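You operate a simulated robot arm through the tools that you are given. There is no shell and no other tool. Be economical: measure what you need, move in short steps, check, and stop when the job is done.

You run a simulated robot arm. Do the job below in one go: nothing can be reset, and whatever is moved stays where it is left.

Task
Feed 4 caps into the strip and put it by the press.
Fine: at the window side press.

Only the result counts: the job must be done as asked and must still hold three seconds after the hand-in. Knocking over, shifting, dropping, spilling or breaking anything else fails it. Lids that push on must go on centred and level and be pressed home; caps that screw on are set level and turned clockwise until they are tight.

Robot
A 7-joint arm with a two-finger parallel gripper, fixed in place. Base frame: the origin is at the foot of the arm, x ahead of it, y to its left, z up; the work surface is at about z = 0. Units: m, degrees, N and s.
With the tool pointing down near the work surface it reaches from about 0.24 to 0.62 m from the base axis. Its first joint turns from -66.0 to 66.0 degrees. Payload 2.6 kg.
The tool frame sits at the grasp point between the pads (the TCP): z along the fingers, y along the line on which they close. The tips reach 0.03 m beyond it. The gripper opens to 0.094 m. The fingers are 0.028 m wide and 0.01 m thick; the gripper's body (0.05 by 0.096 m) begins 0.055 m behind the TCP.
Orientation is that of the tool frame in the base frame, as a unit quaternion [x, y, z, w]. With the fingers straight down and closing along the base's y, the tool's x points along the base's -x, its y along +y and its z along -z.

Tools
- The arm moves only by the tool jog_arm. Its argument "steps" is a list that holds one entry, the list of rows, each a list of 6 numbers: the shift along the base's x, y, z in m, then the turn, a rotation vector about the base's x, y, z in rad. In form: [[[x, y, z, rx, ry, rz], ...]]. A call has 1 to 20 rows; each row shifts and turns the commanded pose from where the row before left it. "fingers" is the closure, from 0 (fully open) to 1 (shut), set as the call begins (left out, the last holds). A row lasts 0.2 s, in which the tool goes at most 0.05 m and 8.6 degrees; a call with a longer step from one row to the next is refused whole, and so is a gripper value outside its range. A pose out of reach is approached as far as the arm can. The call stops where the force on the tool passes 40 N (or 10 N more than at its start, if that is more) or the arm is blocked; 0.2 s more then pass. Each finger travels about 0.072 m/s and halts on what it meets, pressing with about 34 N; the grip force reading is that of the motor and also rises with nothing between the fingers. The clock runs only during rows and for 0.2 s after the last one: add rows that do not move to give the fingers time. The reply holds the time, the measured pose of the TCP, the force on the tool along the base axes, the opening and the grip force, in the units named above and with some noise.
- Cameras (640 x 400 px; columns grow to the right, rows downward): "scene" is fixed at [0.032, 0.4196, 0.5884]; the picture's right is [-0.71, -0.70, 0.00], its down [-0.27, 0.27, -0.92] and it looks along [0.65, -0.66, -0.38] (base axes); focal length 357 px, centre (320, 200). "wrist" rides on the gripper at [0.076, 0.014, -0.102] in the tool frame; the picture's right is [-0.18, 0.98, 0.00], its down [-0.75, -0.14, -0.64] and it looks along [-0.63, -0.12, 0.77] (tool axes); focal length 243 px, centre (320, 200). There is no depth. A picture from a camera that has moved, and an enlarged one, comes with that camera's place and axes in the base frame and with its lens. The place of the scene camera against the robot may be out by one fixed shift of up to 0.025 m in any direction.
- capture(camera): a new picture of that camera. It takes no simulated time.
- inspect(camera, box): a new picture of the part [left, top, right, bottom] of that camera's present view, enlarged. It takes no simulated time.
- hand_in(): hands the job in; it is judged then, once.

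Go step by step. Nothing tells you positions but the pictures and the camera data: compare them with the known pose of the tool, close in by small moves and look again before you grip or let go. The budget is 120 turns and 64 pictures, counting those below and the enlarged ones. Unless the task says otherwise, let go and move clear before handing in, and close with one line.

The tools are called after ">>>" by a JSON object that holds its "api" and its "payload". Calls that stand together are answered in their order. jog_arm: Moves the arm, as the interface text tells. Its arguments: {"type":"object","properties":{"steps":{"type":"array","items":{"type":"array","items":{"type":"array","items":{"type":"number"}}}},"fingers":{"type":"number"}},"required":["steps"]} The other tools are called the same way: capture (camera) takes a picture; inspect (camera, box) takes an enlarged picture of a part of a camera's view; hand_in () hands the job in.

At the start:

```text
t: 0.0
tcp_pos: [0.2899, -0.0554, 0.4349]
orientation: [0.0, 1.0, 0.0, 0.0]
ft_force: [-0.6, 0.7, 0.0]
width: 0.0942
grip_force: 0.0
```

scene: 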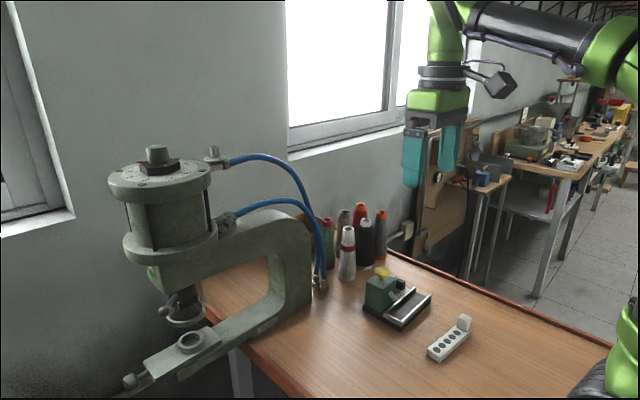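
wrist: 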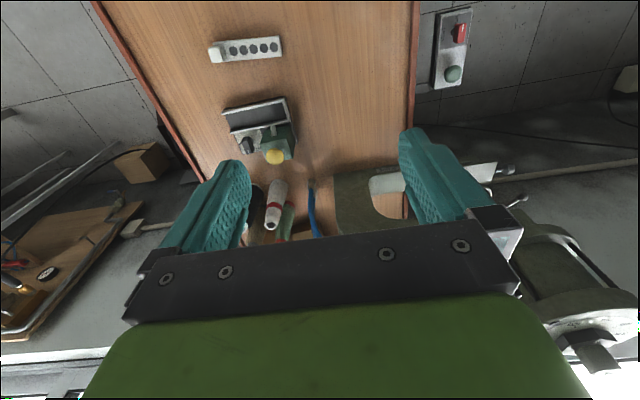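

I see a large press on the left, thread spools, a small green dispenser with a yellow button and a tray, and a white strip with five dark pockets. I'll look closer first.

>>> {"api": "inspect", "payload": {"camera": "scene", "box": [340, 250, 500, 370]}}

>>> {"api": "inspect", "payload": {"camera": "wrist", "box": [190, 20, 350, 180]}}

>>> {"api": "inspect", "payload": {"camera": "scene", "box": [100, 140, 340, 400]}}

```text
3.33 times, centred on (420, 310) of scene
camera zoom: at [0.032, 0.4196, 0.5884], right [-0.71, -0.7, 0.0], down [-0.27, 0.27, -0.92], along [0.65, -0.66, -0.38], focal length 1191 px, centre (-13, -167)
```

zoom: 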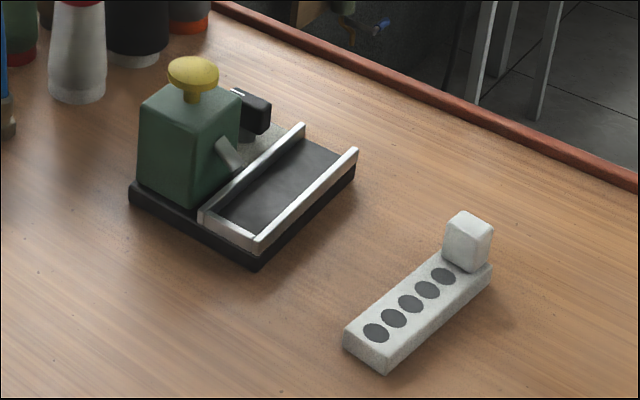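

```text
2.50 times, centred on (270, 100) of wrist
camera zoom: at [0.2146, -0.0415, 0.5372], right [0.18, 0.98, 0.0], down [0.75, -0.14, 0.64], along [0.63, -0.12, -0.77], focal length 606 px, centre (445, 450)
```

zoom: 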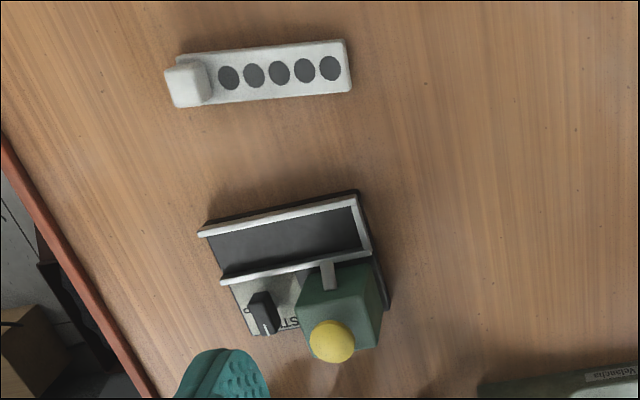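

```text
1.54 times, centred on (220, 270) of scene
camera zoom: at [0.032, 0.4196, 0.5884], right [-0.71, -0.7, 0.0], down [-0.27, 0.27, -0.92], along [0.65, -0.66, -0.38], focal length 550 px, centre (474, 92)
```

zoom: 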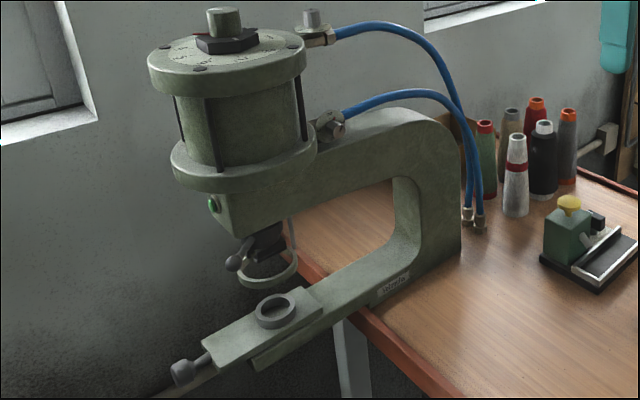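

The strip lies near (0.265, -0.19) along y, and the dispenser has its channel around (0.36, -0.21). I'll move the wrist camera closer to read the dispenser.

>>> {"api": "jog_arm", "payload": {"steps": [[[0, -0.04, -0.02, 0, 0, 0], [0, -0.04, -0.02, 0, 0, 0], [0, -0.04, -0.02, 0, 0, 0], [0, -0.03, -0.02, 0, 0, 0], [0, 0, -0.04, 0, 0, 0], [0, 0, -0.03, 0, 0, 0]]]}}

>>> {"api": "capture", "payload": {"camera": "wrist"}}

```text
t: 1.4
tcp_pos: [0.2911, -0.2061, 0.2833]
orientation: [0.0, 1.0, 0.0, 0.0]
ft_force: [-0.3, 1.1, 0.1]
width: 0.0942
grip_force: 0.1
```

```text
58 pictures are left
camera wrist: at [0.2145, -0.191, 0.3871], right [0.18, 0.98, 0.0], down [0.75, -0.14, 0.64], along [0.63, -0.12, -0.77], focal length 243 px, centre (320, 200)
```

wrist: 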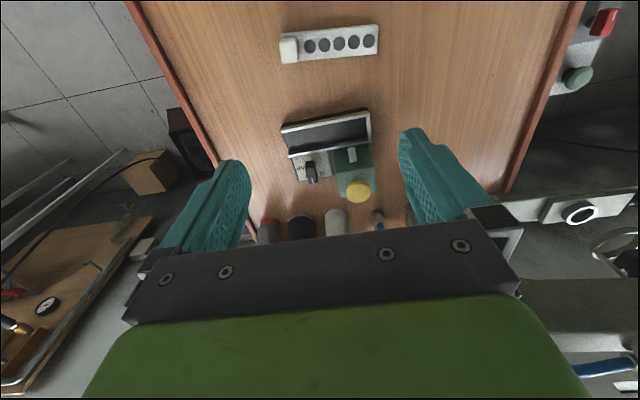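

>>> {"api": "inspect", "payload": {"camera": "wrist", "box": [265, 95, 395, 205]}}

>>> {"api": "inspect", "payload": {"camera": "wrist", "box": [260, 10, 400, 80]}}

>>> {"api": "inspect", "payload": {"camera": "scene", "box": [355, 260, 435, 335]}}

```text
3.64 times, centred on (330, 150) of wrist
camera zoom: at [0.2145, -0.191, 0.3871], right [0.18, 0.98, 0.0], down [0.75, -0.14, 0.64], along [0.63, -0.12, -0.77], focal length 882 px, centre (284, 382)
```

zoom: 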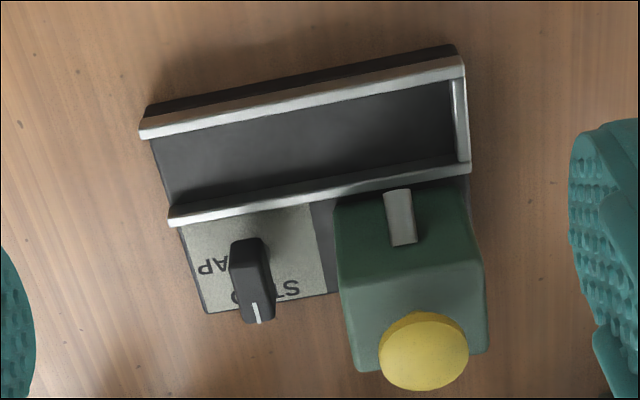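

```text
4.57 times, centred on (330, 45) of wrist
camera zoom: at [0.2145, -0.191, 0.3871], right [0.18, 0.98, 0.0], down [0.75, -0.14, 0.64], along [0.63, -0.12, -0.77], focal length 1109 px, centre (274, 909)
```

zoom: 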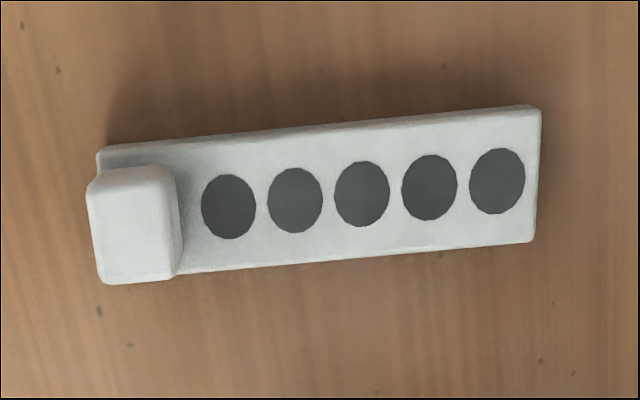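

```text
5.33 times, centred on (395, 298) of scene
camera zoom: at [0.032, 0.4196, 0.5884], right [-0.71, -0.7, 0.0], down [-0.27, 0.27, -0.92], along [0.65, -0.66, -0.38], focal length 1906 px, centre (-80, -320)
```

zoom: 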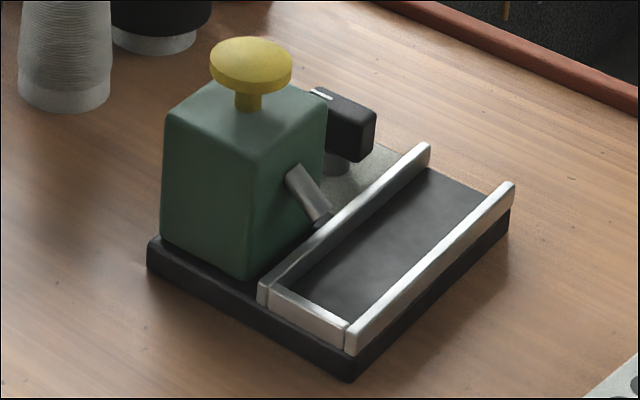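

The dispenser has a selector knob with labels, something like CAP and ST.., and a yellow plunger. I'll read the plate from a better angle, then look around for the presses.

>>> {"api": "jog_arm", "payload": {"steps": [[[0.04, 0, 0, 0, 0, 0], [0.04, 0, 0, 0, 0.14, 0], [0.03, 0, 0, 0, 0.14, 0], [0.0, 0, 0, 0, 0.14, 0], [0, 0, 0, 0, 0.14, 0], [0, 0, 0, 0, 0.12, 0], [0, 0, 0, 0, 0, 0]]]}}

>>> {"api": "capture", "payload": {"camera": "wrist"}}

```text
t: 3.0
tcp_pos: [0.4006, -0.205, 0.2849]
orientation: [-0.001, 0.97, -0.001, -0.243]
ft_force: [0.4, -0.8, 0.3]
width: 0.0941
grip_force: 0.1
out of reach, approached as far as the arm can: row 5, 6
```

```text
54 pictures are left
camera wrist: at [0.3818, -0.1914, 0.4109], right [0.16, 0.98, -0.09], down [0.97, -0.14, 0.21], along [0.2, -0.12, -0.97], focal length 243 px, centre (320, 200)
```

wrist: 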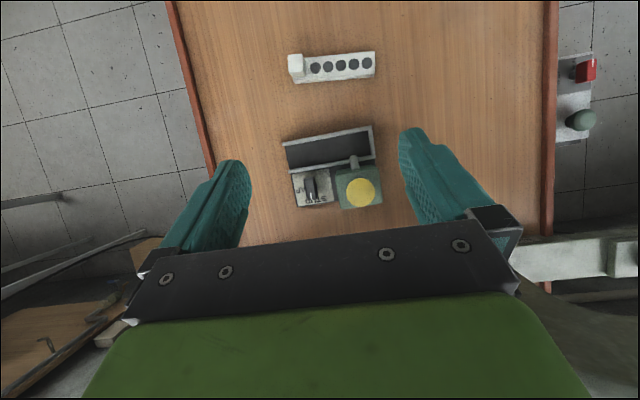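

>>> {"api": "inspect", "payload": {"camera": "wrist", "box": [275, 118, 395, 213]}}

>>> {"api": "inspect", "payload": {"camera": "wrist", "box": [540, 30, 640, 150]}}

```text
4.21 times, centred on (335, 166) of wrist
camera zoom: at [0.3818, -0.1914, 0.4109], right [0.16, 0.98, -0.09], down [0.97, -0.14, 0.21], along [0.2, -0.12, -0.97], focal length 1022 px, centre (257, 345)
```

zoom: 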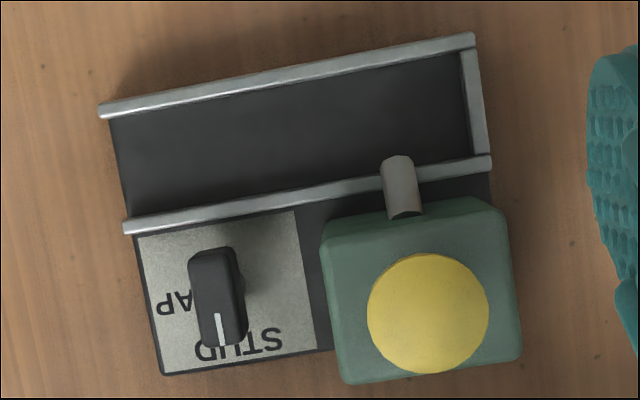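

```text
3.33 times, centred on (590, 90) of wrist
camera zoom: at [0.3818, -0.1914, 0.4109], right [0.16, 0.98, -0.09], down [0.97, -0.14, 0.21], along [0.2, -0.12, -0.97], focal length 809 px, centre (-580, 567)
```

zoom: 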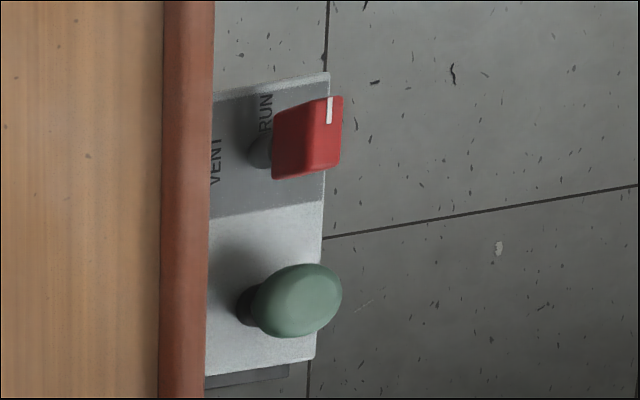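

The knob selects CAP or STUD and now points at STUD, so it must be turned to CAP. Next I'll survey the press and its surroundings to understand "window side press".

>>> {"api": "jog_arm", "payload": {"steps": [[[0, 0.04, 0.03, 0, -0.14, 0], [0, 0.04, 0.03, 0, -0.14, 0], [0, 0.04, 0.03, 0, -0.14, 0], [0, 0.04, 0.03, 0, -0.09, 0], [0, 0.04, 0.03, 0, 0, 0.14], [-0.02, 0.04, 0.03, 0, 0, 0.14], [-0.02, 0.04, 0.0, 0, 0, 0.14], [0, 0, 0, 0, 0, 0.1]]]}}

>>> {"api": "capture", "payload": {"camera": "wrist"}}

```text
refused: row 6 steps farther than a row can; nothing moved
```

```text
51 pictures are left
camera wrist: at [0.3818, -0.1914, 0.4109], right [0.16, 0.98, -0.09], down [0.97, -0.14, 0.21], along [0.2, -0.12, -0.97], focal length 243 px, centre (320, 200)
```

wrist: 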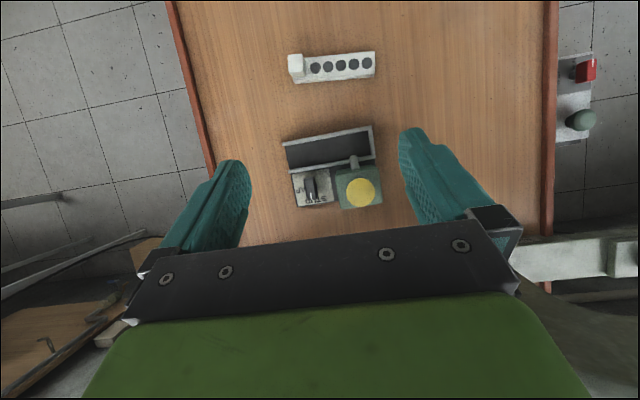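

One step was a bit too long; I'll send it again with smaller moves.

>>> {"api": "jog_arm", "payload": {"steps": [[[0, 0.03, 0.03, 0, -0.14, 0], [0, 0.03, 0.03, 0, -0.14, 0], [0, 0.03, 0.03, 0, -0.14, 0], [0, 0.03, 0.03, 0, -0.14, 0], [0, 0.03, 0.03, 0, -0.12, 0.0], [-0.02, 0.03, 0.01, 0, 0, 0], [-0.02, 0.03, 0.0, 0, 0, 0], [0, 0, 0, 0, 0, 0]]]}}

>>> {"api": "capture", "payload": {"camera": "wrist"}}

```text
t: 4.8
tcp_pos: [0.3591, 0.0053, 0.4443]
orientation: [0.0, 0.995, -0.001, 0.096]
ft_force: [-0.2, -0.5, 0.7]
width: 0.0937
grip_force: 0.1
```

```text
50 pictures are left
camera wrist: at [0.2663, 0.0185, 0.5308], right [0.18, 0.98, 0.03], down [0.62, -0.14, 0.77], along [0.77, -0.12, -0.63], focal length 243 px, centre (320, 200)
```

wrist: 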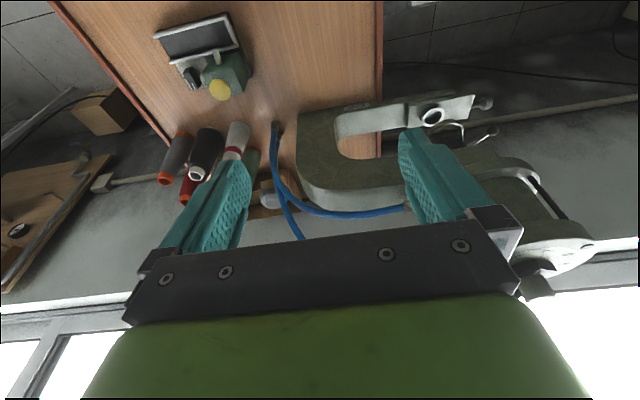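

>>> {"api": "inspect", "payload": {"camera": "wrist", "box": [130, 70, 400, 240]}}

>>> {"api": "inspect", "payload": {"camera": "scene", "box": [200, 180, 440, 330]}}

>>> {"api": "inspect", "payload": {"camera": "scene", "box": [460, 60, 640, 200]}}

```text
2.35 times, centred on (265, 155) of wrist
camera zoom: at [0.2663, 0.0185, 0.5308], right [0.18, 0.98, 0.03], down [0.62, -0.14, 0.77], along [0.77, -0.12, -0.63], focal length 571 px, centre (449, 306)
```

zoom: 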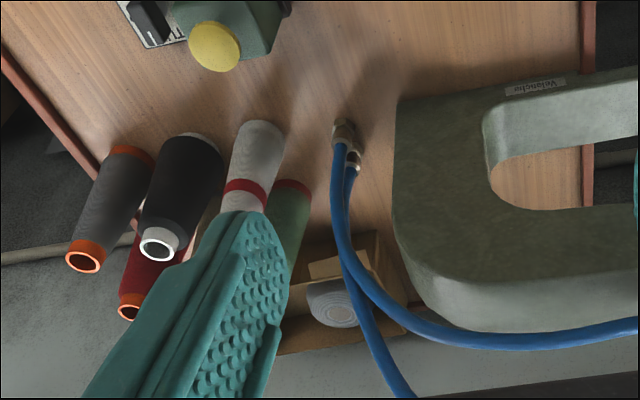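

```text
2.67 times, centred on (320, 255) of scene
camera zoom: at [0.0319, 0.4196, 0.5884], right [-0.71, -0.7, 0.0], down [-0.27, 0.27, -0.92], along [0.65, -0.66, -0.38], focal length 953 px, centre (320, 53)
```

zoom: 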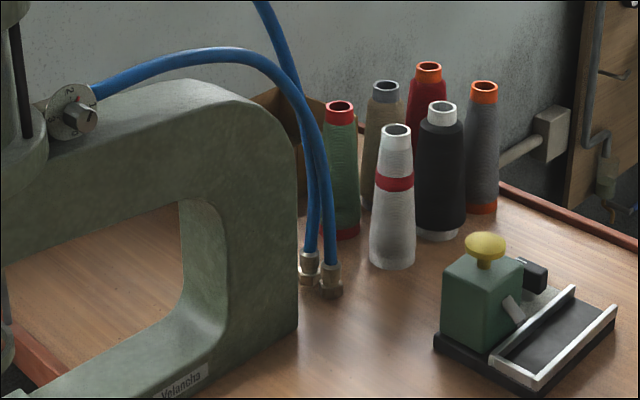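

```text
2.86 times, centred on (550, 130) of scene
camera zoom: at [0.0319, 0.4196, 0.5884], right [-0.71, -0.7, 0.0], down [-0.27, 0.27, -0.92], along [0.65, -0.66, -0.38], focal length 1021 px, centre (-337, 400)
```

zoom: 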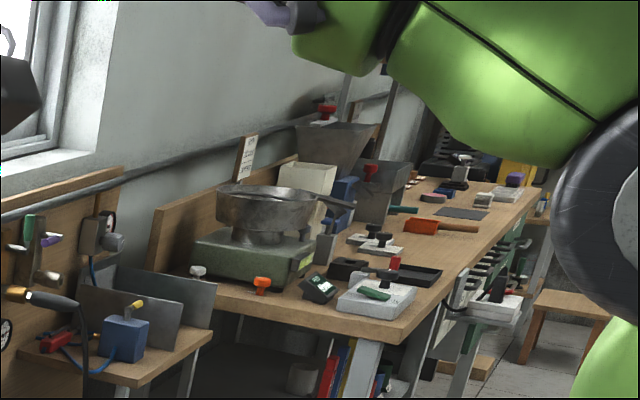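

Only one press is on this table (its near face is at about x = 0.585). I'll take one look to the left to make sure there is no other press within reach.

>>> {"api": "jog_arm", "payload": {"steps": [[[0, 0.02, 0, 0, 0, 0.14], [0, 0.02, 0, 0, 0, 0.14], [0, 0.02, 0, 0, 0, 0.14], [0, 0.02, 0, 0, 0, 0.14], [0, 0.02, 0, 0, 0, 0.14], [0, 0.02, 0, 0, 0, 0.14], [0, 0.02, 0, 0, 0, 0.14], [0, 0, 0, 0, 0, 0]]]}}

>>> {"api": "capture", "payload": {"camera": "wrist"}}

```text
t: 6.6
tcp_pos: [0.3604, 0.1441, 0.4441]
orientation: [-0.471, 0.877, 0.046, 0.083]
ft_force: [-0.2, -0.5, 0.2]
width: 0.0942
grip_force: 0.0
```

```text
46 pictures are left
camera wrist: at [0.2965, 0.0737, 0.5308], right [-0.72, 0.7, 0.03], down [0.46, 0.44, 0.77], along [0.52, 0.57, -0.63], focal length 243 px, centre (320, 200)
```

wrist: 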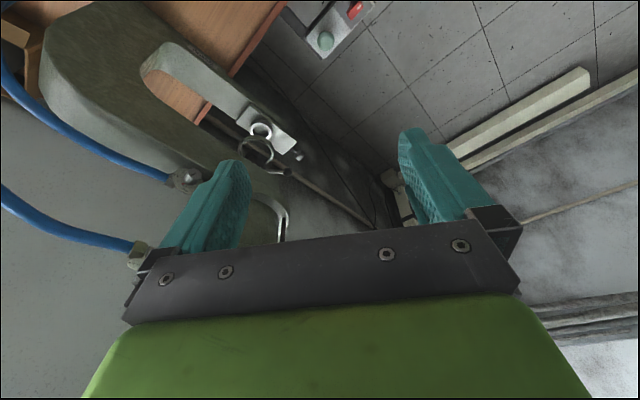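

No other press is within reach, so the strip goes on the table beside this one. Next I'll straighten the tool and move above the selector knob, at about (0.437, -0.25).

>>> {"api": "jog_arm", "payload": {"fingers": 0.5, "steps": [[[0, -0.03, 0, 0, 0, -0.14], [0, -0.03, 0, 0, 0, -0.14], [0, -0.03, 0, 0, 0, -0.14], [0, -0.03, 0, 0, 0, -0.14], [0, -0.03, 0, 0, 0, -0.14], [0, -0.03, 0, 0, 0, -0.14], [0, -0.03, -0.02, 0, 0, -0.14], [0.01, -0.03, -0.03, 0, 0.1, 0], [0.01, -0.03, -0.03, 0, 0.092, 0], [0.015, -0.03, -0.03, 0, 0, 0], [0.01, -0.03, -0.03, 0, 0, 0], [0.01, -0.03, -0.03, 0, 0, 0], [0.01, -0.03, -0.03, 0, 0, 0], [0.012, -0.004, -0.04, 0, 0, 0], [0, 0, -0.04, 0, 0, 0]]]}}

>>> {"api": "capture", "payload": {"camera": "wrist"}}

```text
t: 9.8
tcp_pos: [0.4389, -0.2485, 0.1633]
orientation: [0.0, 1.0, 0.001, -0.001]
ft_force: [0.0, -0.4, -0.6]
width: 0.0471
grip_force: 0.1
```

```text
45 pictures are left
camera wrist: at [0.3631, -0.2353, 0.267], right [0.18, 0.98, 0.0], down [0.75, -0.14, 0.64], along [0.63, -0.12, -0.77], focal length 243 px, centre (320, 200)
```

wrist: 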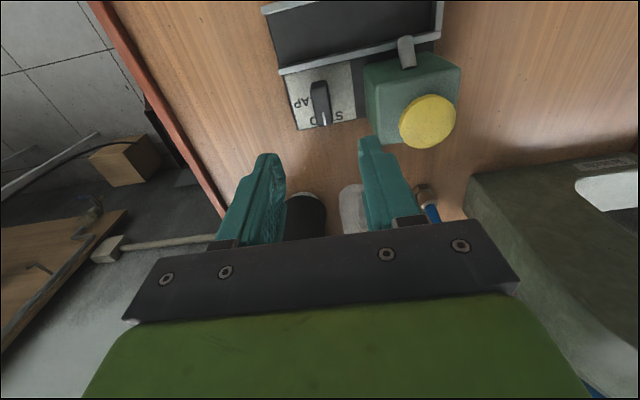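

>>> {"api": "inspect", "payload": {"camera": "wrist", "box": [260, 0, 480, 150]}}

```text
2.67 times, centred on (370, 75) of wrist
camera zoom: at [0.3631, -0.2353, 0.267], right [0.18, 0.98, 0.0], down [0.75, -0.14, 0.64], along [0.63, -0.12, -0.77], focal length 647 px, centre (187, 533)
```

zoom: 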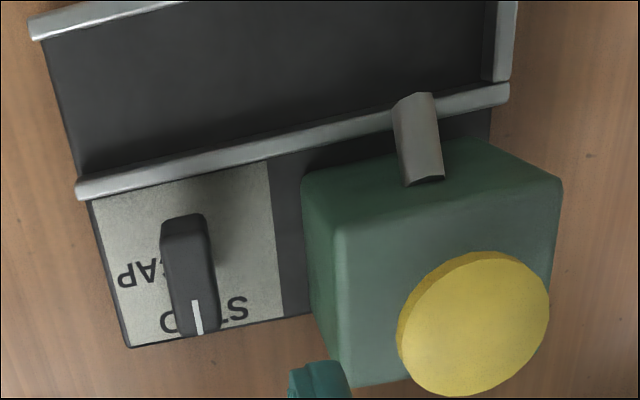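

The TCP is already over the knob (about 0.44, -0.248, with its top near z = 0.04–0.05) and the fingers straddle it across y. I'll descend in small steps.

>>> {"api": "jog_arm", "payload": {"steps": [[[0, 0.0005, -0.03, 0, 0, 0], [0, 0, -0.03, 0, 0, 0], [0, 0, -0.02, 0, 0, 0], [0, 0, -0.01, 0, 0, 0], [0, 0, 0, 0, 0, 0]]]}}

>>> {"api": "capture", "payload": {"camera": "wrist"}}

>>> {"api": "inspect", "payload": {"camera": "scene", "box": [340, 220, 460, 340]}}

```text
t: 11.0
tcp_pos: [0.4378, -0.2474, 0.0752]
orientation: [0.0, 1.0, 0.0, -0.001]
ft_force: [-0.5, 0.6, 0.0]
width: 0.0471
grip_force: 0.1
```

```text
43 pictures are left
camera wrist: at [0.3618, -0.2342, 0.1775], right [0.18, 0.98, 0.0], down [0.75, -0.14, 0.64], along [0.63, -0.12, -0.77], focal length 243 px, centre (320, 200)
```

wrist: 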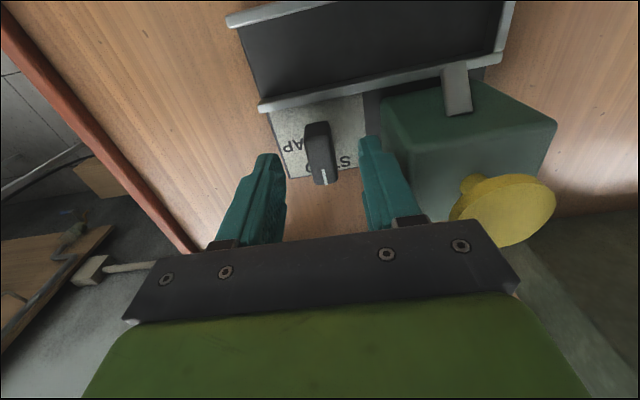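

```text
3.33 times, centred on (400, 280) of scene
camera zoom: at [0.032, 0.4196, 0.5884], right [-0.71, -0.7, 0.0], down [-0.27, 0.27, -0.92], along [0.65, -0.66, -0.38], focal length 1191 px, centre (53, -67)
```

zoom: 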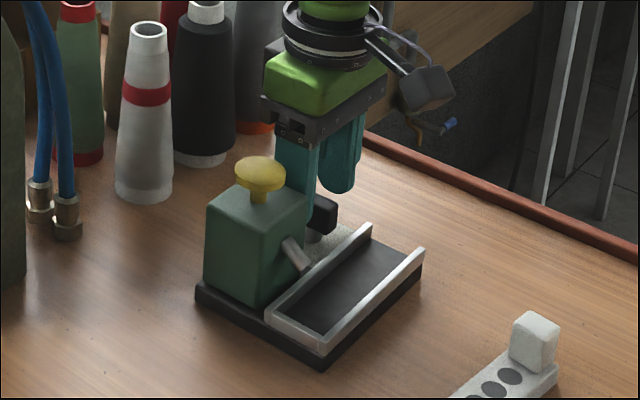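

>>> {"api": "jog_arm", "payload": {"steps": [[[0.001, 0, -0.007, 0, 0, 0], [0, 0, -0.006, 0, 0, 0], [0, 0, 0, 0, 0, 0]]]}}

>>> {"api": "jog_arm", "payload": {"fingers": 0.95, "steps": [[[0, 0, 0, 0, 0, 0], [0, 0, 0, 0, 0, 0], [0, 0, 0, 0, 0, 0]]]}}

>>> {"api": "capture", "payload": {"camera": "wrist"}}

```text
t: 11.8
tcp_pos: [0.4387, -0.2483, 0.062]
orientation: [0.0, 1.0, -0.001, -0.002]
ft_force: [-0.8, 1.3, -0.7]
width: 0.0469
grip_force: 0.0
```

```text
t: 12.6
tcp_pos: [0.4378, -0.2464, 0.0627]
orientation: [0.0, 1.0, 0.002, -0.001]
ft_force: [-2.6, 10.3, 3.0]
width: 0.016
grip_force: 33.4
```

```text
41 pictures are left
camera wrist: at [0.3633, -0.2334, 0.1644], right [0.18, 0.98, 0.0], down [0.76, -0.14, 0.64], along [0.63, -0.12, -0.77], focal length 243 px, centre (320, 200)
```

wrist: 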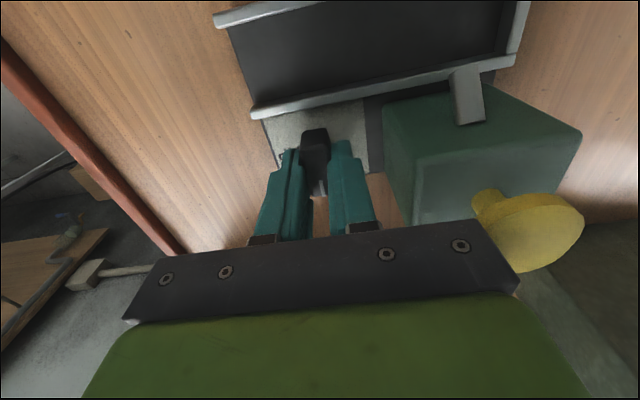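

The knob is gripped (0.016 m wide). I'll ease the side load and turn it clockwise as seen from above, toward CAP.

>>> {"api": "jog_arm", "payload": {"steps": [[[0, 0.0015, 0, 0, 0, 0], [0, 0, 0, 0, 0, -0.1], [0, 0, 0, 0, 0, -0.1], [0, 0, 0, 0, 0, -0.1], [0, 0, 0, 0, 0, -0.1], [0, 0, 0, 0, 0, -0.1], [0, 0, 0, 0, 0, -0.1], [0, 0, 0, 0, 0, -0.1], [0, 0, 0, 0, 0, 0]]]}}

>>> {"api": "capture", "payload": {"camera": "wrist"}}

```text
t: 14.6
tcp_pos: [0.4387, -0.2487, 0.062]
orientation: [0.344, 0.939, -0.001, 0.0]
ft_force: [4.5, -9.3, -0.4]
width: 0.0159
grip_force: 33.7
```

```text
40 pictures are left
camera wrist: at [0.3898, -0.1887, 0.1642], right [0.78, 0.63, 0.0], down [0.48, -0.59, 0.64], along [0.41, -0.5, -0.77], focal length 243 px, centre (320, 200)
```

wrist: 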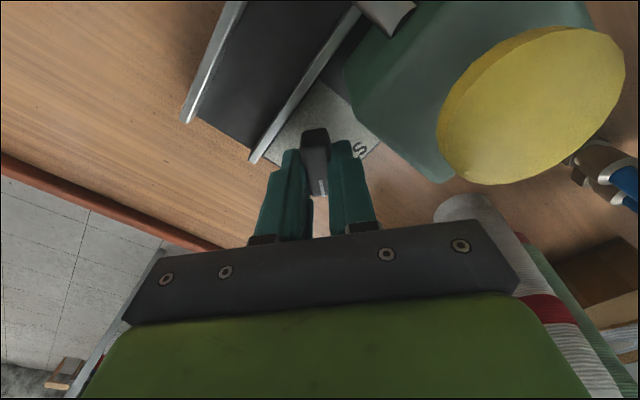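

>>> {"api": "jog_arm", "payload": {"steps": [[[0, 0, 0, 0, 0, -0.1], [0, 0, 0, 0, 0, -0.1], [0, 0, 0, 0, 0, -0.1], [0, 0, 0, 0, 0, -0.1], [0, 0, 0, 0, 0, -0.1], [0, 0, 0, 0, 0, -0.08], [0, 0, 0, 0, 0, 0]]]}}

>>> {"api": "capture", "payload": {"camera": "wrist"}}

```text
t: 16.2
tcp_pos: [0.4379, -0.247, 0.0612]
orientation: [0.597, 0.802, 0.002, 0.0]
ft_force: [-0.9, -4.5, 0.7]
width: 0.0159
grip_force: 34.0
```

```text
39 pictures are left
camera wrist: at [0.4314, -0.1702, 0.1645], right [0.99, 0.1, 0.0], down [0.08, -0.76, 0.64], along [0.07, -0.64, -0.77], focal length 243 px, centre (320, 200)
```

wrist: 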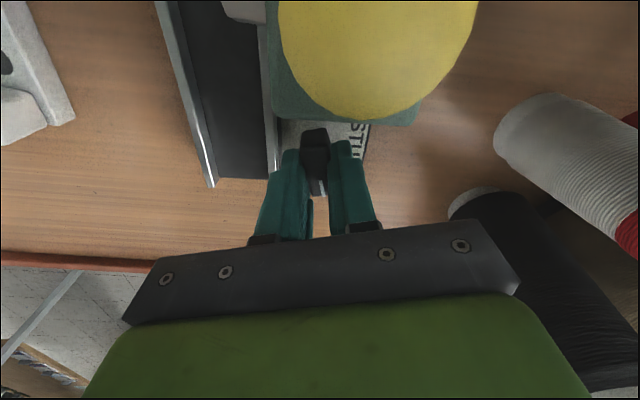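

Turned about 73°. I'll release with a small opening, lift, and look at where the pointer sits relative to the label.

>>> {"api": "jog_arm", "payload": {"fingers": 0.77, "steps": [[[0, 0, 0, 0, 0, 0], [0, 0, 0.01, 0, 0, 0], [0, 0, 0.03, 0, 0, 0], [0, 0, 0.04, 0, 0, 0.1], [0, 0, 0.04, 0, 0, 0.14], [-0.03, 0, 0, 0, 0, 0.14], [-0.03, 0, 0, 0, 0, 0.14], [-0.03, 0, 0, 0, 0, 0.14], [0, 0, 0, 0, 0, 0.14], [0, 0, 0, 0, 0, 0.14], [0, 0, 0, 0, 0, 0.14], [0, 0, 0, 0, 0, 0.14], [0, 0, 0, 0, 0, 0.06]]]}}

>>> {"api": "inspect", "payload": {"camera": "wrist", "box": [240, 40, 440, 170]}}

```text
t: 19.0
tcp_pos: [0.3482, -0.2476, 0.1802]
orientation: [-0.001, 1.0, 0.0, -0.001]
ft_force: [0.1, -0.3, 0.2]
width: 0.0216
grip_force: 0.2
```

```text
3.08 times, centred on (340, 105) of wrist
camera zoom: at [0.2726, -0.2336, 0.2841], right [0.18, 0.98, 0.0], down [0.75, -0.14, 0.64], along [0.63, -0.12, -0.77], focal length 746 px, centre (258, 492)
```

zoom: 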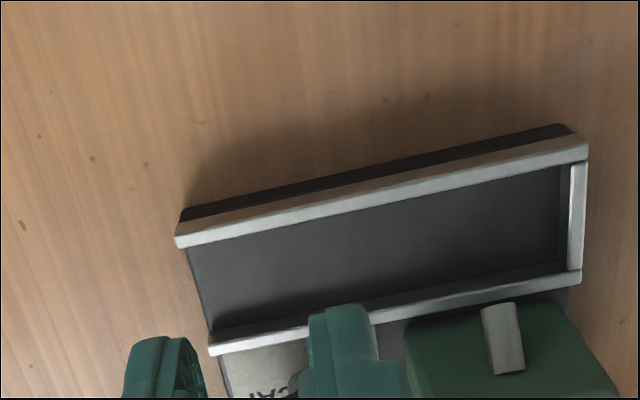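

>>> {"api": "jog_arm", "payload": {"fingers": 0.5, "steps": [[[0.045, 0, 0, 0, 0, 0], [0.045, 0, 0, 0, 0, 0], [0, 0, 0, 0, 0, 0]]]}}

>>> {"api": "inspect", "payload": {"camera": "wrist", "box": [260, 0, 480, 150]}}

```text
t: 19.8
tcp_pos: [0.4386, -0.2471, 0.1811]
orientation: [0.0, 1.0, 0.0, -0.001]
ft_force: [-0.4, -1.1, -0.8]
width: 0.0471
grip_force: 0.0
```

```text
2.67 times, centred on (370, 75) of wrist
camera zoom: at [0.3628, -0.2334, 0.2837], right [0.18, 0.98, 0.0], down [0.75, -0.14, 0.64], along [0.63, -0.12, -0.77], focal length 647 px, centre (187, 533)
```

zoom: 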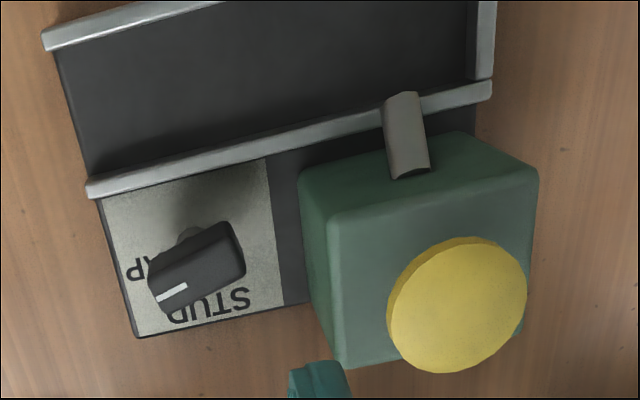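

The pointer now lines up with the CAP label. Next is the strip: its handle block is near (0.258, -0.24), so I'll move above it.

>>> {"api": "jog_arm", "payload": {"steps": [[[-0.045, 0, 0, 0, 0, -0.05], [-0.045, 0.002, 0, 0, 0, -0.05], [-0.045, 0.003, 0, 0, 0, 0], [-0.045, 0.002, 0, 0, 0, 0], [0, 0, -0.04, 0, 0, 0], [0, 0, 0, 0, 0, 0]]]}}

>>> {"api": "capture", "payload": {"camera": "wrist"}}

```text
t: 21.2
tcp_pos: [0.2581, -0.2402, 0.1405]
orientation: [0.051, 0.999, 0.0, 0.0]
ft_force: [0.7, 0.7, 0.5]
width: 0.0469
grip_force: 0.0
```

```text
36 pictures are left
camera wrist: at [0.1837, -0.2192, 0.2424], right [0.28, 0.96, 0.0], down [0.74, -0.22, 0.64], along [0.61, -0.18, -0.77], focal length 243 px, centre (320, 200)
```

wrist: 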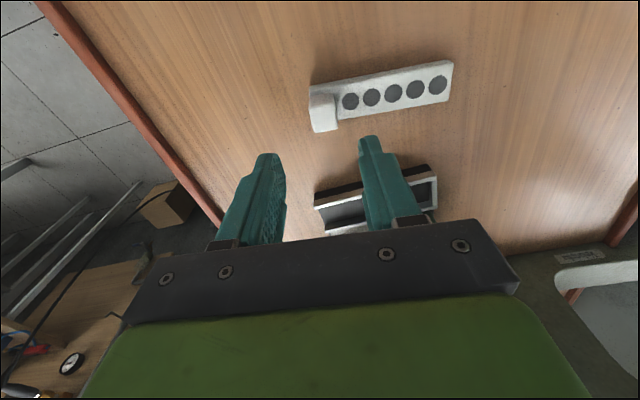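

>>> {"api": "inspect", "payload": {"camera": "wrist", "box": [290, 50, 470, 150]}}

```text
3.56 times, centred on (380, 100) of wrist
camera zoom: at [0.1837, -0.2192, 0.2424], right [0.28, 0.96, 0.0], down [0.74, -0.22, 0.64], along [0.61, -0.18, -0.77], focal length 863 px, centre (107, 556)
```

zoom: 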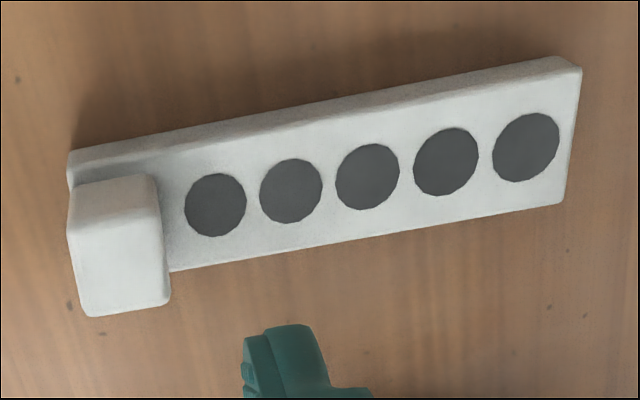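

>>> {"api": "jog_arm", "payload": {"steps": [[[0, 0.0015, -0.04, 0, 0, 0], [0, 0, -0.03, 0, 0, 0], [0, 0, -0.012, 0, 0, 0], [0, 0, 0, 0, 0, 0]]]}}

>>> {"api": "capture", "payload": {"camera": "wrist"}}

>>> {"api": "inspect", "payload": {"camera": "scene", "box": [400, 260, 520, 370]}}

```text
t: 22.2
tcp_pos: [0.2585, -0.2388, 0.059]
orientation: [0.051, 0.999, 0.0, -0.001]
ft_force: [1.0, 0.2, 0.3]
width: 0.0469
grip_force: 0.0
```

```text
34 pictures are left
camera wrist: at [0.1844, -0.2174, 0.1617], right [0.28, 0.96, 0.0], down [0.74, -0.22, 0.64], along [0.62, -0.18, -0.77], focal length 243 px, centre (320, 200)
```

wrist: 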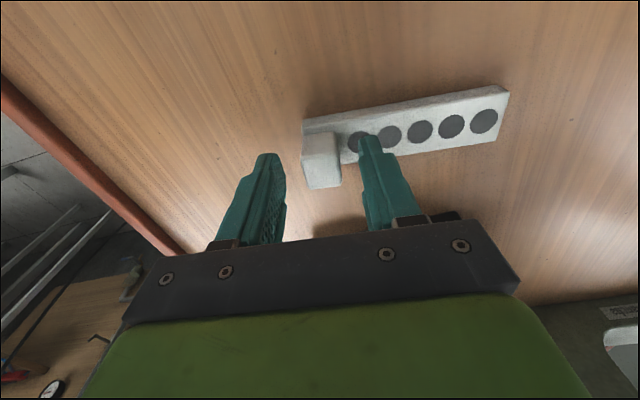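

```text
3.64 times, centred on (460, 315) of scene
camera zoom: at [0.032, 0.4196, 0.5884], right [-0.71, -0.7, 0.0], down [-0.27, 0.27, -0.92], along [0.65, -0.66, -0.38], focal length 1299 px, centre (-189, -218)
```

zoom: 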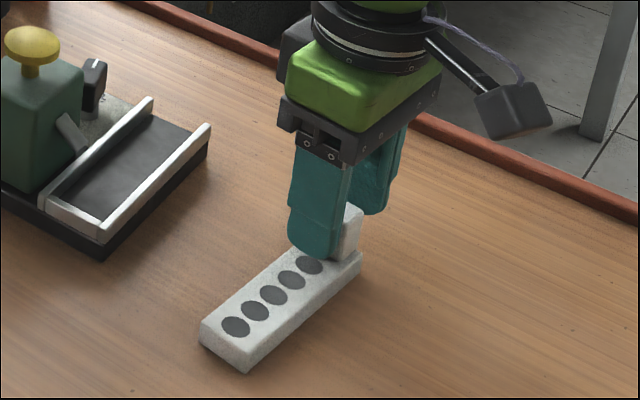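

Fingers straddle the handle evenly. I'll lower a bit, grip, and lift slightly.

>>> {"api": "jog_arm", "payload": {"steps": [[[0, 0, -0.006, 0, 0, 0], [0, 0, -0.004, 0, 0, 0], [0, 0, 0, 0, 0, 0]]]}}

>>> {"api": "jog_arm", "payload": {"fingers": 0.9, "steps": [[[0, 0, 0, 0, 0, 0], [0, 0, 0, 0, 0, 0], [0, 0, 0, 0, 0, 0]]]}}

>>> {"api": "jog_arm", "payload": {"steps": [[[0, 0, 0.01, 0, 0, 0], [0, 0, 0.03, 0, 0, 0], [0, 0, 0.03, 0, 0, 0], [0, 0, 0, 0, 0, 0]]]}}

>>> {"api": "capture", "payload": {"camera": "wrist"}}

>>> {"api": "inspect", "payload": {"camera": "scene", "box": [400, 220, 520, 330]}}

```text
t: 23.0
tcp_pos: [0.257, -0.2386, 0.0486]
orientation: [0.05, 0.999, 0.0, -0.001]
ft_force: [-0.1, 0.3, -0.6]
width: 0.0471
grip_force: 0.0
```

```text
t: 23.8
tcp_pos: [0.2592, -0.2382, 0.049]
orientation: [0.05, 0.999, 0.0, -0.001]
ft_force: [0.5, 0.1, 0.0]
width: 0.025
grip_force: 34.1
```

```text
t: 24.8
tcp_pos: [0.2583, -0.2398, 0.1192]
orientation: [0.05, 0.999, 0.0, -0.001]
ft_force: [0.3, -0.1, 0.2]
width: 0.0092
grip_force: 0.0
```

```text
32 pictures are left
camera wrist: at [0.1847, -0.218, 0.2219], right [0.28, 0.96, 0.0], down [0.74, -0.22, 0.64], along [0.61, -0.18, -0.77], focal length 243 px, centre (320, 200)
```

wrist: 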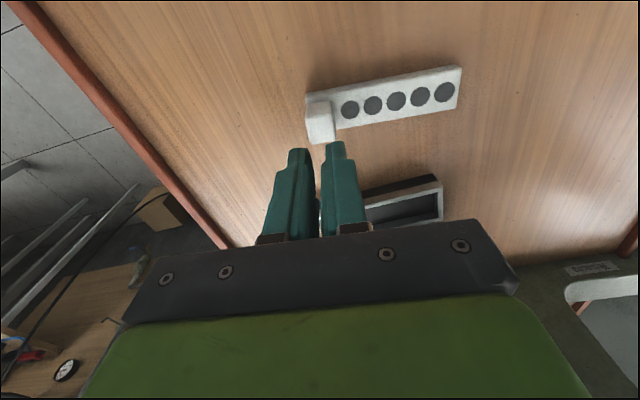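

```text
3.64 times, centred on (460, 275) of scene
camera zoom: at [0.032, 0.4196, 0.5884], right [-0.71, -0.7, 0.0], down [-0.27, 0.27, -0.92], along [0.65, -0.66, -0.38], focal length 1299 px, centre (-189, -73)
```

zoom: 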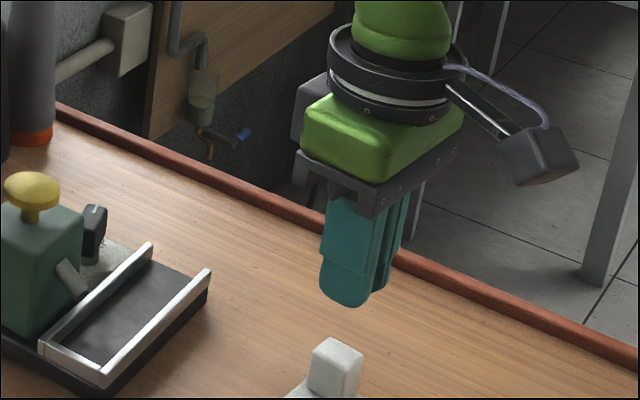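

The grip slipped off the handle, and the strip is still flat in place. I'll grip lower on the block, touching down gently toward the strip's top.

>>> {"api": "jog_arm", "payload": {"fingers": 0.5, "steps": [[[0, 0.001, -0.03, 0, 0, 0], [0, 0, -0.03, 0, 0, 0], [0, 0, -0.008, 0, 0, 0], [0, 0, -0.003, 0, 0, 0], [0, 0, -0.003, 0, 0, 0], [0, 0, -0.002, 0, 0, 0], [0, 0, 0, 0, 0, 0]]]}}

>>> {"api": "inspect", "payload": {"camera": "wrist", "box": [250, 100, 410, 200]}}

>>> {"api": "inspect", "payload": {"camera": "scene", "box": [420, 290, 500, 360]}}

```text
t: 26.2
tcp_pos: [0.2598, -0.2386, 0.0469]
orientation: [0.051, 0.999, 0.0, 0.0]
ft_force: [-2.9, 2.6, 10.6]
width: 0.0486
grip_force: 1.3
stopped in row 7: the force on the tool passed its limit (the readings are from after the stop); the commanded pose is now the measured one
```

```text
4.00 times, centred on (330, 150) of wrist
camera zoom: at [0.1845, -0.2174, 0.1485], right [0.28, 0.96, 0.0], down [0.73, -0.22, 0.64], along [0.62, -0.18, -0.77], focal length 970 px, centre (280, 400)
```

zoom: 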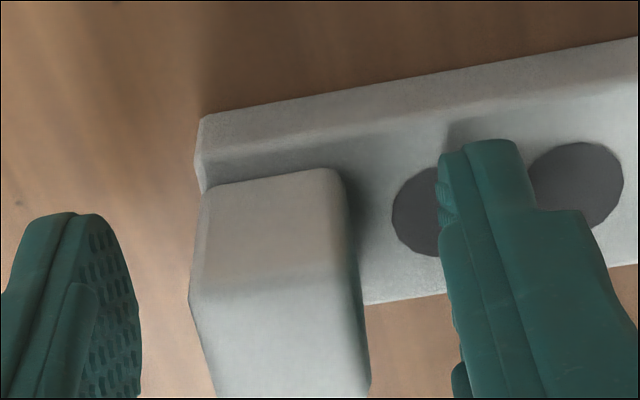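

```text
5.71 times, centred on (460, 325) of scene
camera zoom: at [0.0319, 0.4197, 0.5883], right [-0.71, -0.7, 0.0], down [-0.27, 0.27, -0.92], along [0.65, -0.66, -0.38], focal length 2042 px, centre (-480, -514)
```

zoom: 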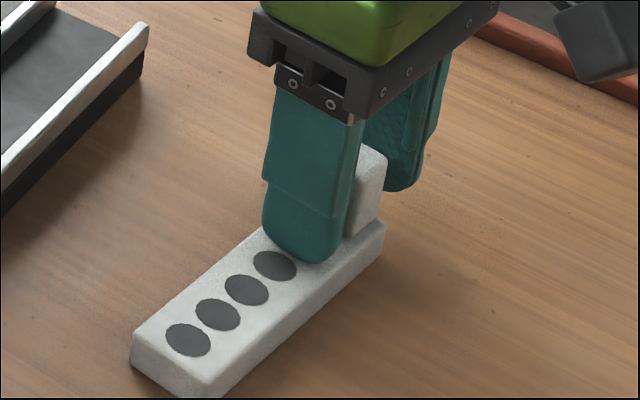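

The tips touch the strip's top at z ≈ 0.017. I'll back off 2 mm, grip fully with more settling time, and lift slowly.

>>> {"api": "jog_arm", "payload": {"steps": [[[0, 0, 0.002, 0, 0, 0], [0, 0, 0, 0, 0, 0]]]}}

>>> {"api": "jog_arm", "payload": {"fingers": 1.0, "steps": [[[0, 0, 0, 0, 0, 0], [0, 0, 0, 0, 0, 0], [0, 0, 0, 0, 0, 0], [0, 0, 0, 0, 0, 0], [0, 0, 0.002, 0, 0, 0], [0, 0, 0.002, 0, 0, 0]]]}}

>>> {"api": "inspect", "payload": {"camera": "wrist", "box": [250, 100, 410, 200]}}

```text
t: 26.8
tcp_pos: [0.2588, -0.2391, 0.0471]
orientation: [0.051, 0.999, -0.001, 0.001]
ft_force: [-0.1, -0.4, -0.2]
width: 0.047
grip_force: 0.0
```

```text
t: 28.2
tcp_pos: [0.2589, -0.2396, 0.0514]
orientation: [0.05, 0.999, -0.001, 0.0]
ft_force: [-0.6, 0.0, -1.2]
width: 0.0255
grip_force: 34.0
```

```text
4.00 times, centred on (330, 150) of wrist
camera zoom: at [0.1845, -0.2174, 0.1541], right [0.28, 0.96, 0.0], down [0.73, -0.22, 0.64], along [0.62, -0.18, -0.77], focal length 970 px, centre (280, 400)
```

zoom: 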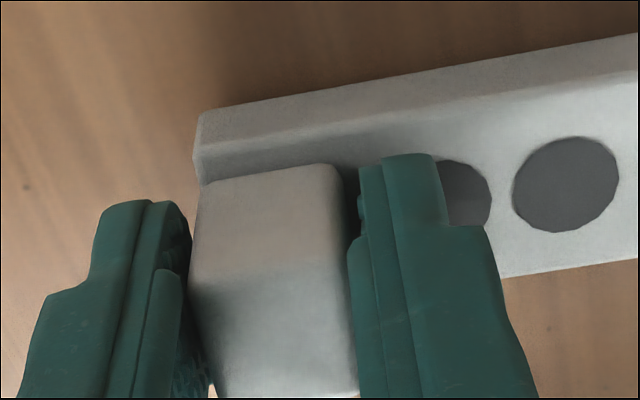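

>>> {"api": "jog_arm", "payload": {"steps": [[[0, 0, 0.004, 0, 0, 0], [0, 0, 0.006, 0, 0, 0], [0, 0, 0.008, 0, 0, 0], [0, 0, 0, 0, 0, 0]]]}}

>>> {"api": "inspect", "payload": {"camera": "scene", "box": [400, 270, 510, 370]}}

```text
t: 29.2
tcp_pos: [0.2583, -0.2382, 0.0692]
orientation: [0.051, 0.999, -0.002, 0.0]
ft_force: [0.7, -0.4, -0.4]
width: 0.0258
grip_force: 33.8
```

```text
4.00 times, centred on (455, 320) of scene
camera zoom: at [0.032, 0.4196, 0.5884], right [-0.71, -0.7, 0.0], down [-0.27, 0.27, -0.92], along [0.65, -0.66, -0.38], focal length 1429 px, centre (-220, -280)
```

zoom: 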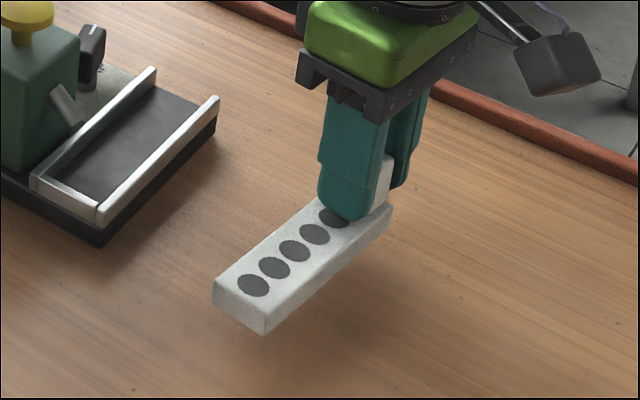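

The strip is lifted and level. I'll carry it slowly to the channel's open end and turn it parallel to the channel.

>>> {"api": "jog_arm", "payload": {"steps": [[[0, 0, 0.005, 0, 0, 0], [0, 0, 0.01, 0, 0, 0], [0, 0, 0.012, 0, 0, 0], [0, 0, 0.01, 0, 0, 0], [0.003, -0.003, 0.004, 0, 0, 0.01], [0.008, -0.004, 0, 0, 0, 0.015], [0.01, -0.006, 0, 0, 0, 0.015], [0.012, -0.006, 0, 0, 0, 0.015], [0.012, -0.006, 0, 0, 0, 0.015], [0.012, -0.006, 0, 0, 0, 0.015], [0.012, -0.006, 0, 0, 0, 0.015], [0.012, -0.006, 0, 0, 0, 0.015], [0.012, -0.006, 0, 0, 0, 0.015], [0.012, -0.006, 0, 0, 0, 0.005], [0.01, -0.005, 0, 0, 0, 0], [0.008, -0.004, 0, 0, 0, 0], [0.005, -0.001, 0, 0, 0, 0], [0.002, 0, 0, 0, 0, 0], [0, 0, 0, 0, 0, 0]]]}}

>>> {"api": "capture", "payload": {"camera": "wrist"}}

```text
t: 33.2
tcp_pos: [0.3885, -0.3036, 0.1101]
orientation: [-0.017, 1.0, -0.001, -0.001]
ft_force: [-0.1, -0.1, -0.4]
width: 0.0253
grip_force: 34.1
```

```text
26 pictures are left
camera wrist: at [0.3125, -0.2925, 0.2129], right [0.15, 0.99, 0.0], down [0.76, -0.11, 0.64], along [0.64, -0.1, -0.77], focal length 243 px, centre (320, 200)
```

wrist: 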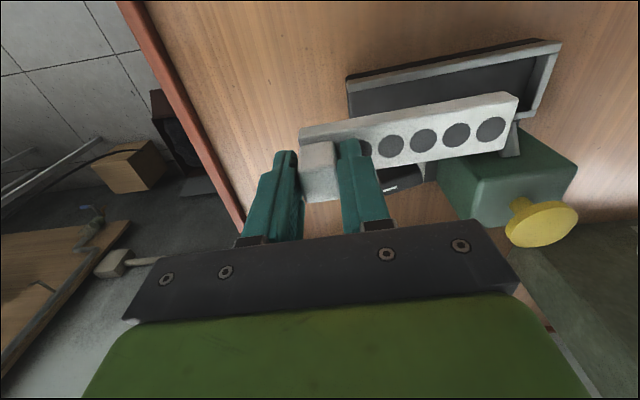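

>>> {"api": "inspect", "payload": {"camera": "wrist", "box": [290, 20, 590, 210]}}

```text
2.11 times, centred on (440, 115) of wrist
camera zoom: at [0.3125, -0.2925, 0.2129], right [0.15, 0.99, 0.0], down [0.76, -0.11, 0.64], along [0.64, -0.1, -0.77], focal length 511 px, centre (67, 379)
```

zoom: 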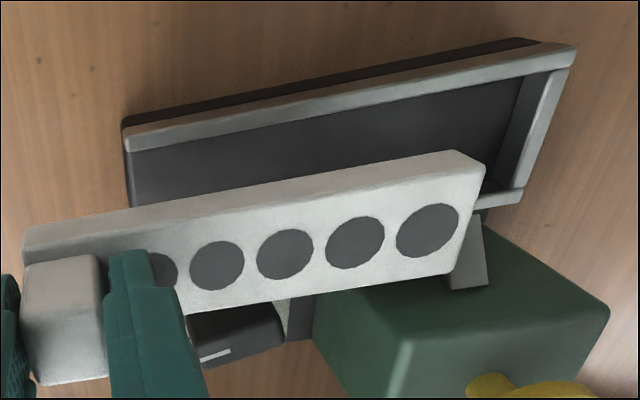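

The strip is parallel to the channel, within about 1 mm of its centreline, with its leading end clear of the spout. I'll lower it into the channel.

>>> {"api": "jog_arm", "payload": {"steps": [[[-0.0005, 0, -0.005, 0, 0, 0], [0, 0, -0.01, 0, 0, 0], [0, 0, -0.01, 0, 0, 0], [0, 0, -0.01, 0, 0, 0], [0, 0, -0.006, 0, 0, 0], [0, 0, -0.003, 0, 0, 0], [0, 0, 0, 0, 0, 0]]]}}

>>> {"api": "inspect", "payload": {"camera": "wrist", "box": [290, 60, 590, 210]}}

>>> {"api": "inspect", "payload": {"camera": "scene", "box": [355, 250, 445, 335]}}

```text
t: 34.8
tcp_pos: [0.388, -0.3036, 0.0655]
orientation: [-0.016, 1.0, -0.001, 0.001]
ft_force: [0.1, -0.2, -0.3]
width: 0.0257
grip_force: 33.5
```

```text
2.13 times, centred on (440, 135) of wrist
camera zoom: at [0.3118, -0.2928, 0.1689], right [0.15, 0.99, 0.0], down [0.76, -0.12, 0.64], along [0.64, -0.1, -0.77], focal length 518 px, centre (64, 339)
```

zoom: 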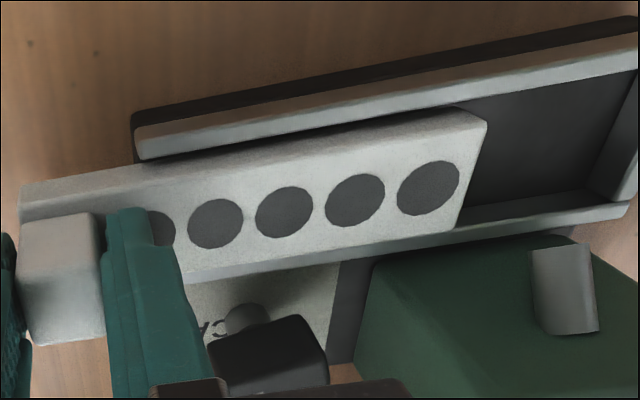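

```text
4.71 times, centred on (400, 292) of scene
camera zoom: at [0.032, 0.4196, 0.5884], right [-0.71, -0.7, 0.0], down [-0.27, 0.27, -0.92], along [0.65, -0.66, -0.38], focal length 1681 px, centre (-56, -235)
```

zoom: 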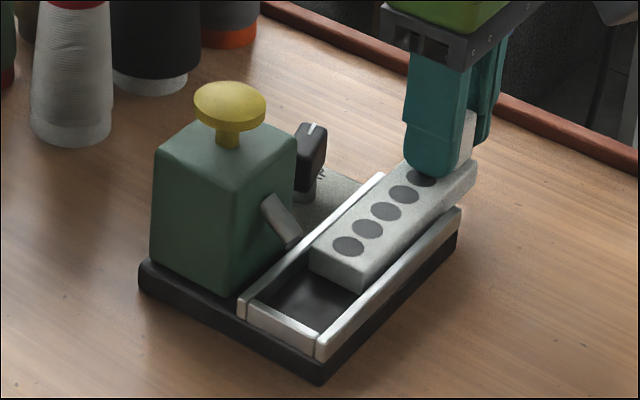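

The strip is between the rails. I'll lower in 1 mm steps until it touches.

>>> {"api": "jog_arm", "payload": {"steps": [[[0, 0, -0.0015, 0, 0, 0], [0, 0, -0.0015, 0, 0, 0], [0, 0, 0, 0, 0, 0]]]}}

>>> {"api": "jog_arm", "payload": {"steps": [[[0, 0, -0.001, 0, 0, 0], [0, 0, -0.001, 0, 0, 0], [0, 0, 0, 0, 0, 0]]]}}

```text
t: 35.6
tcp_pos: [0.3877, -0.3045, 0.0636]
orientation: [-0.017, 1.0, -0.002, 0.001]
ft_force: [0.4, -1.1, 2.5]
width: 0.0255
grip_force: 33.8
```

```text
t: 36.4
tcp_pos: [0.387, -0.3062, 0.0621]
orientation: [-0.017, 1.0, -0.002, 0.001]
ft_force: [0.7, -3.6, 13.9]
width: 0.0256
grip_force: 34.1
```

Touched the floor of the channel. I'll ease off about 1 mm and slide the strip along the channel towards the stop.

>>> {"api": "jog_arm", "payload": {"steps": [[[0, 0, 0.0013, 0, 0, 0], [-0.0002, 0.005, 0, 0, 0, 0], [-0.0003, 0.008, 0, 0, 0, 0], [-0.0003, 0.008, 0, 0, 0, 0], [-0.0003, 0.008, 0, 0, 0, 0], [-0.0002, 0.006, 0, 0, 0, 0], [0, 0, 0, 0, 0, 0]]]}}

>>> {"api": "inspect", "payload": {"camera": "wrist", "box": [290, 60, 590, 210]}}

```text
t: 38.0
tcp_pos: [0.3869, -0.268, 0.0622]
orientation: [-0.017, 1.0, 0.001, 0.001]
ft_force: [-0.3, -2.4, 9.4]
width: 0.0255
grip_force: 34.3
```

```text
2.13 times, centred on (440, 135) of wrist
camera zoom: at [0.3105, -0.2575, 0.1656], right [0.15, 0.99, 0.0], down [0.76, -0.12, 0.64], along [0.64, -0.1, -0.77], focal length 518 px, centre (64, 339)
```

zoom: 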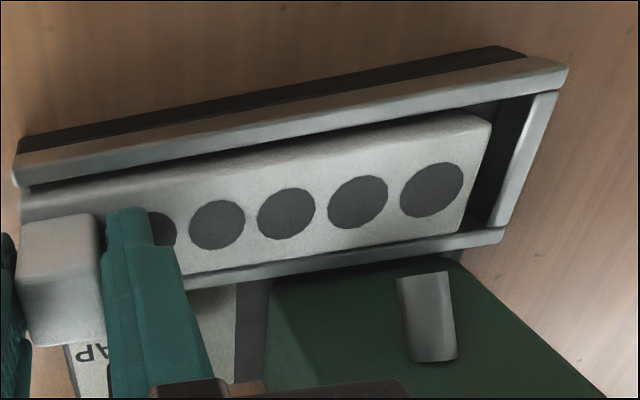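

The strip slides well, with about 8 mm left to the stop. I'll push it gently home.

>>> {"api": "jog_arm", "payload": {"steps": [[[0, 0, 0.0006, 0, 0, 0], [-0.0002, 0.004, 0, 0, 0, 0], [-0.0001, 0.002, 0, 0, 0, 0], [0, 0.0015, 0, 0, 0, 0], [0, 0, 0, 0, 0, 0]]]}}

>>> {"api": "jog_arm", "payload": {"steps": [[[0, 0.001, 0, 0, 0, 0], [0, 0.001, 0, 0, 0, 0], [0, 0, 0, 0, 0, 0]]]}}

```text
t: 39.2
tcp_pos: [0.3858, -0.2624, 0.0637]
orientation: [-0.017, 1.0, -0.002, 0.0]
ft_force: [0.0, -2.2, 4.6]
width: 0.0257
grip_force: 34.3
```

```text
t: 40.0
tcp_pos: [0.3865, -0.258, 0.0627]
orientation: [-0.017, 1.0, 0.0, 0.0]
ft_force: [-1.0, -1.1, 0.6]
width: 0.0256
grip_force: 33.9
```

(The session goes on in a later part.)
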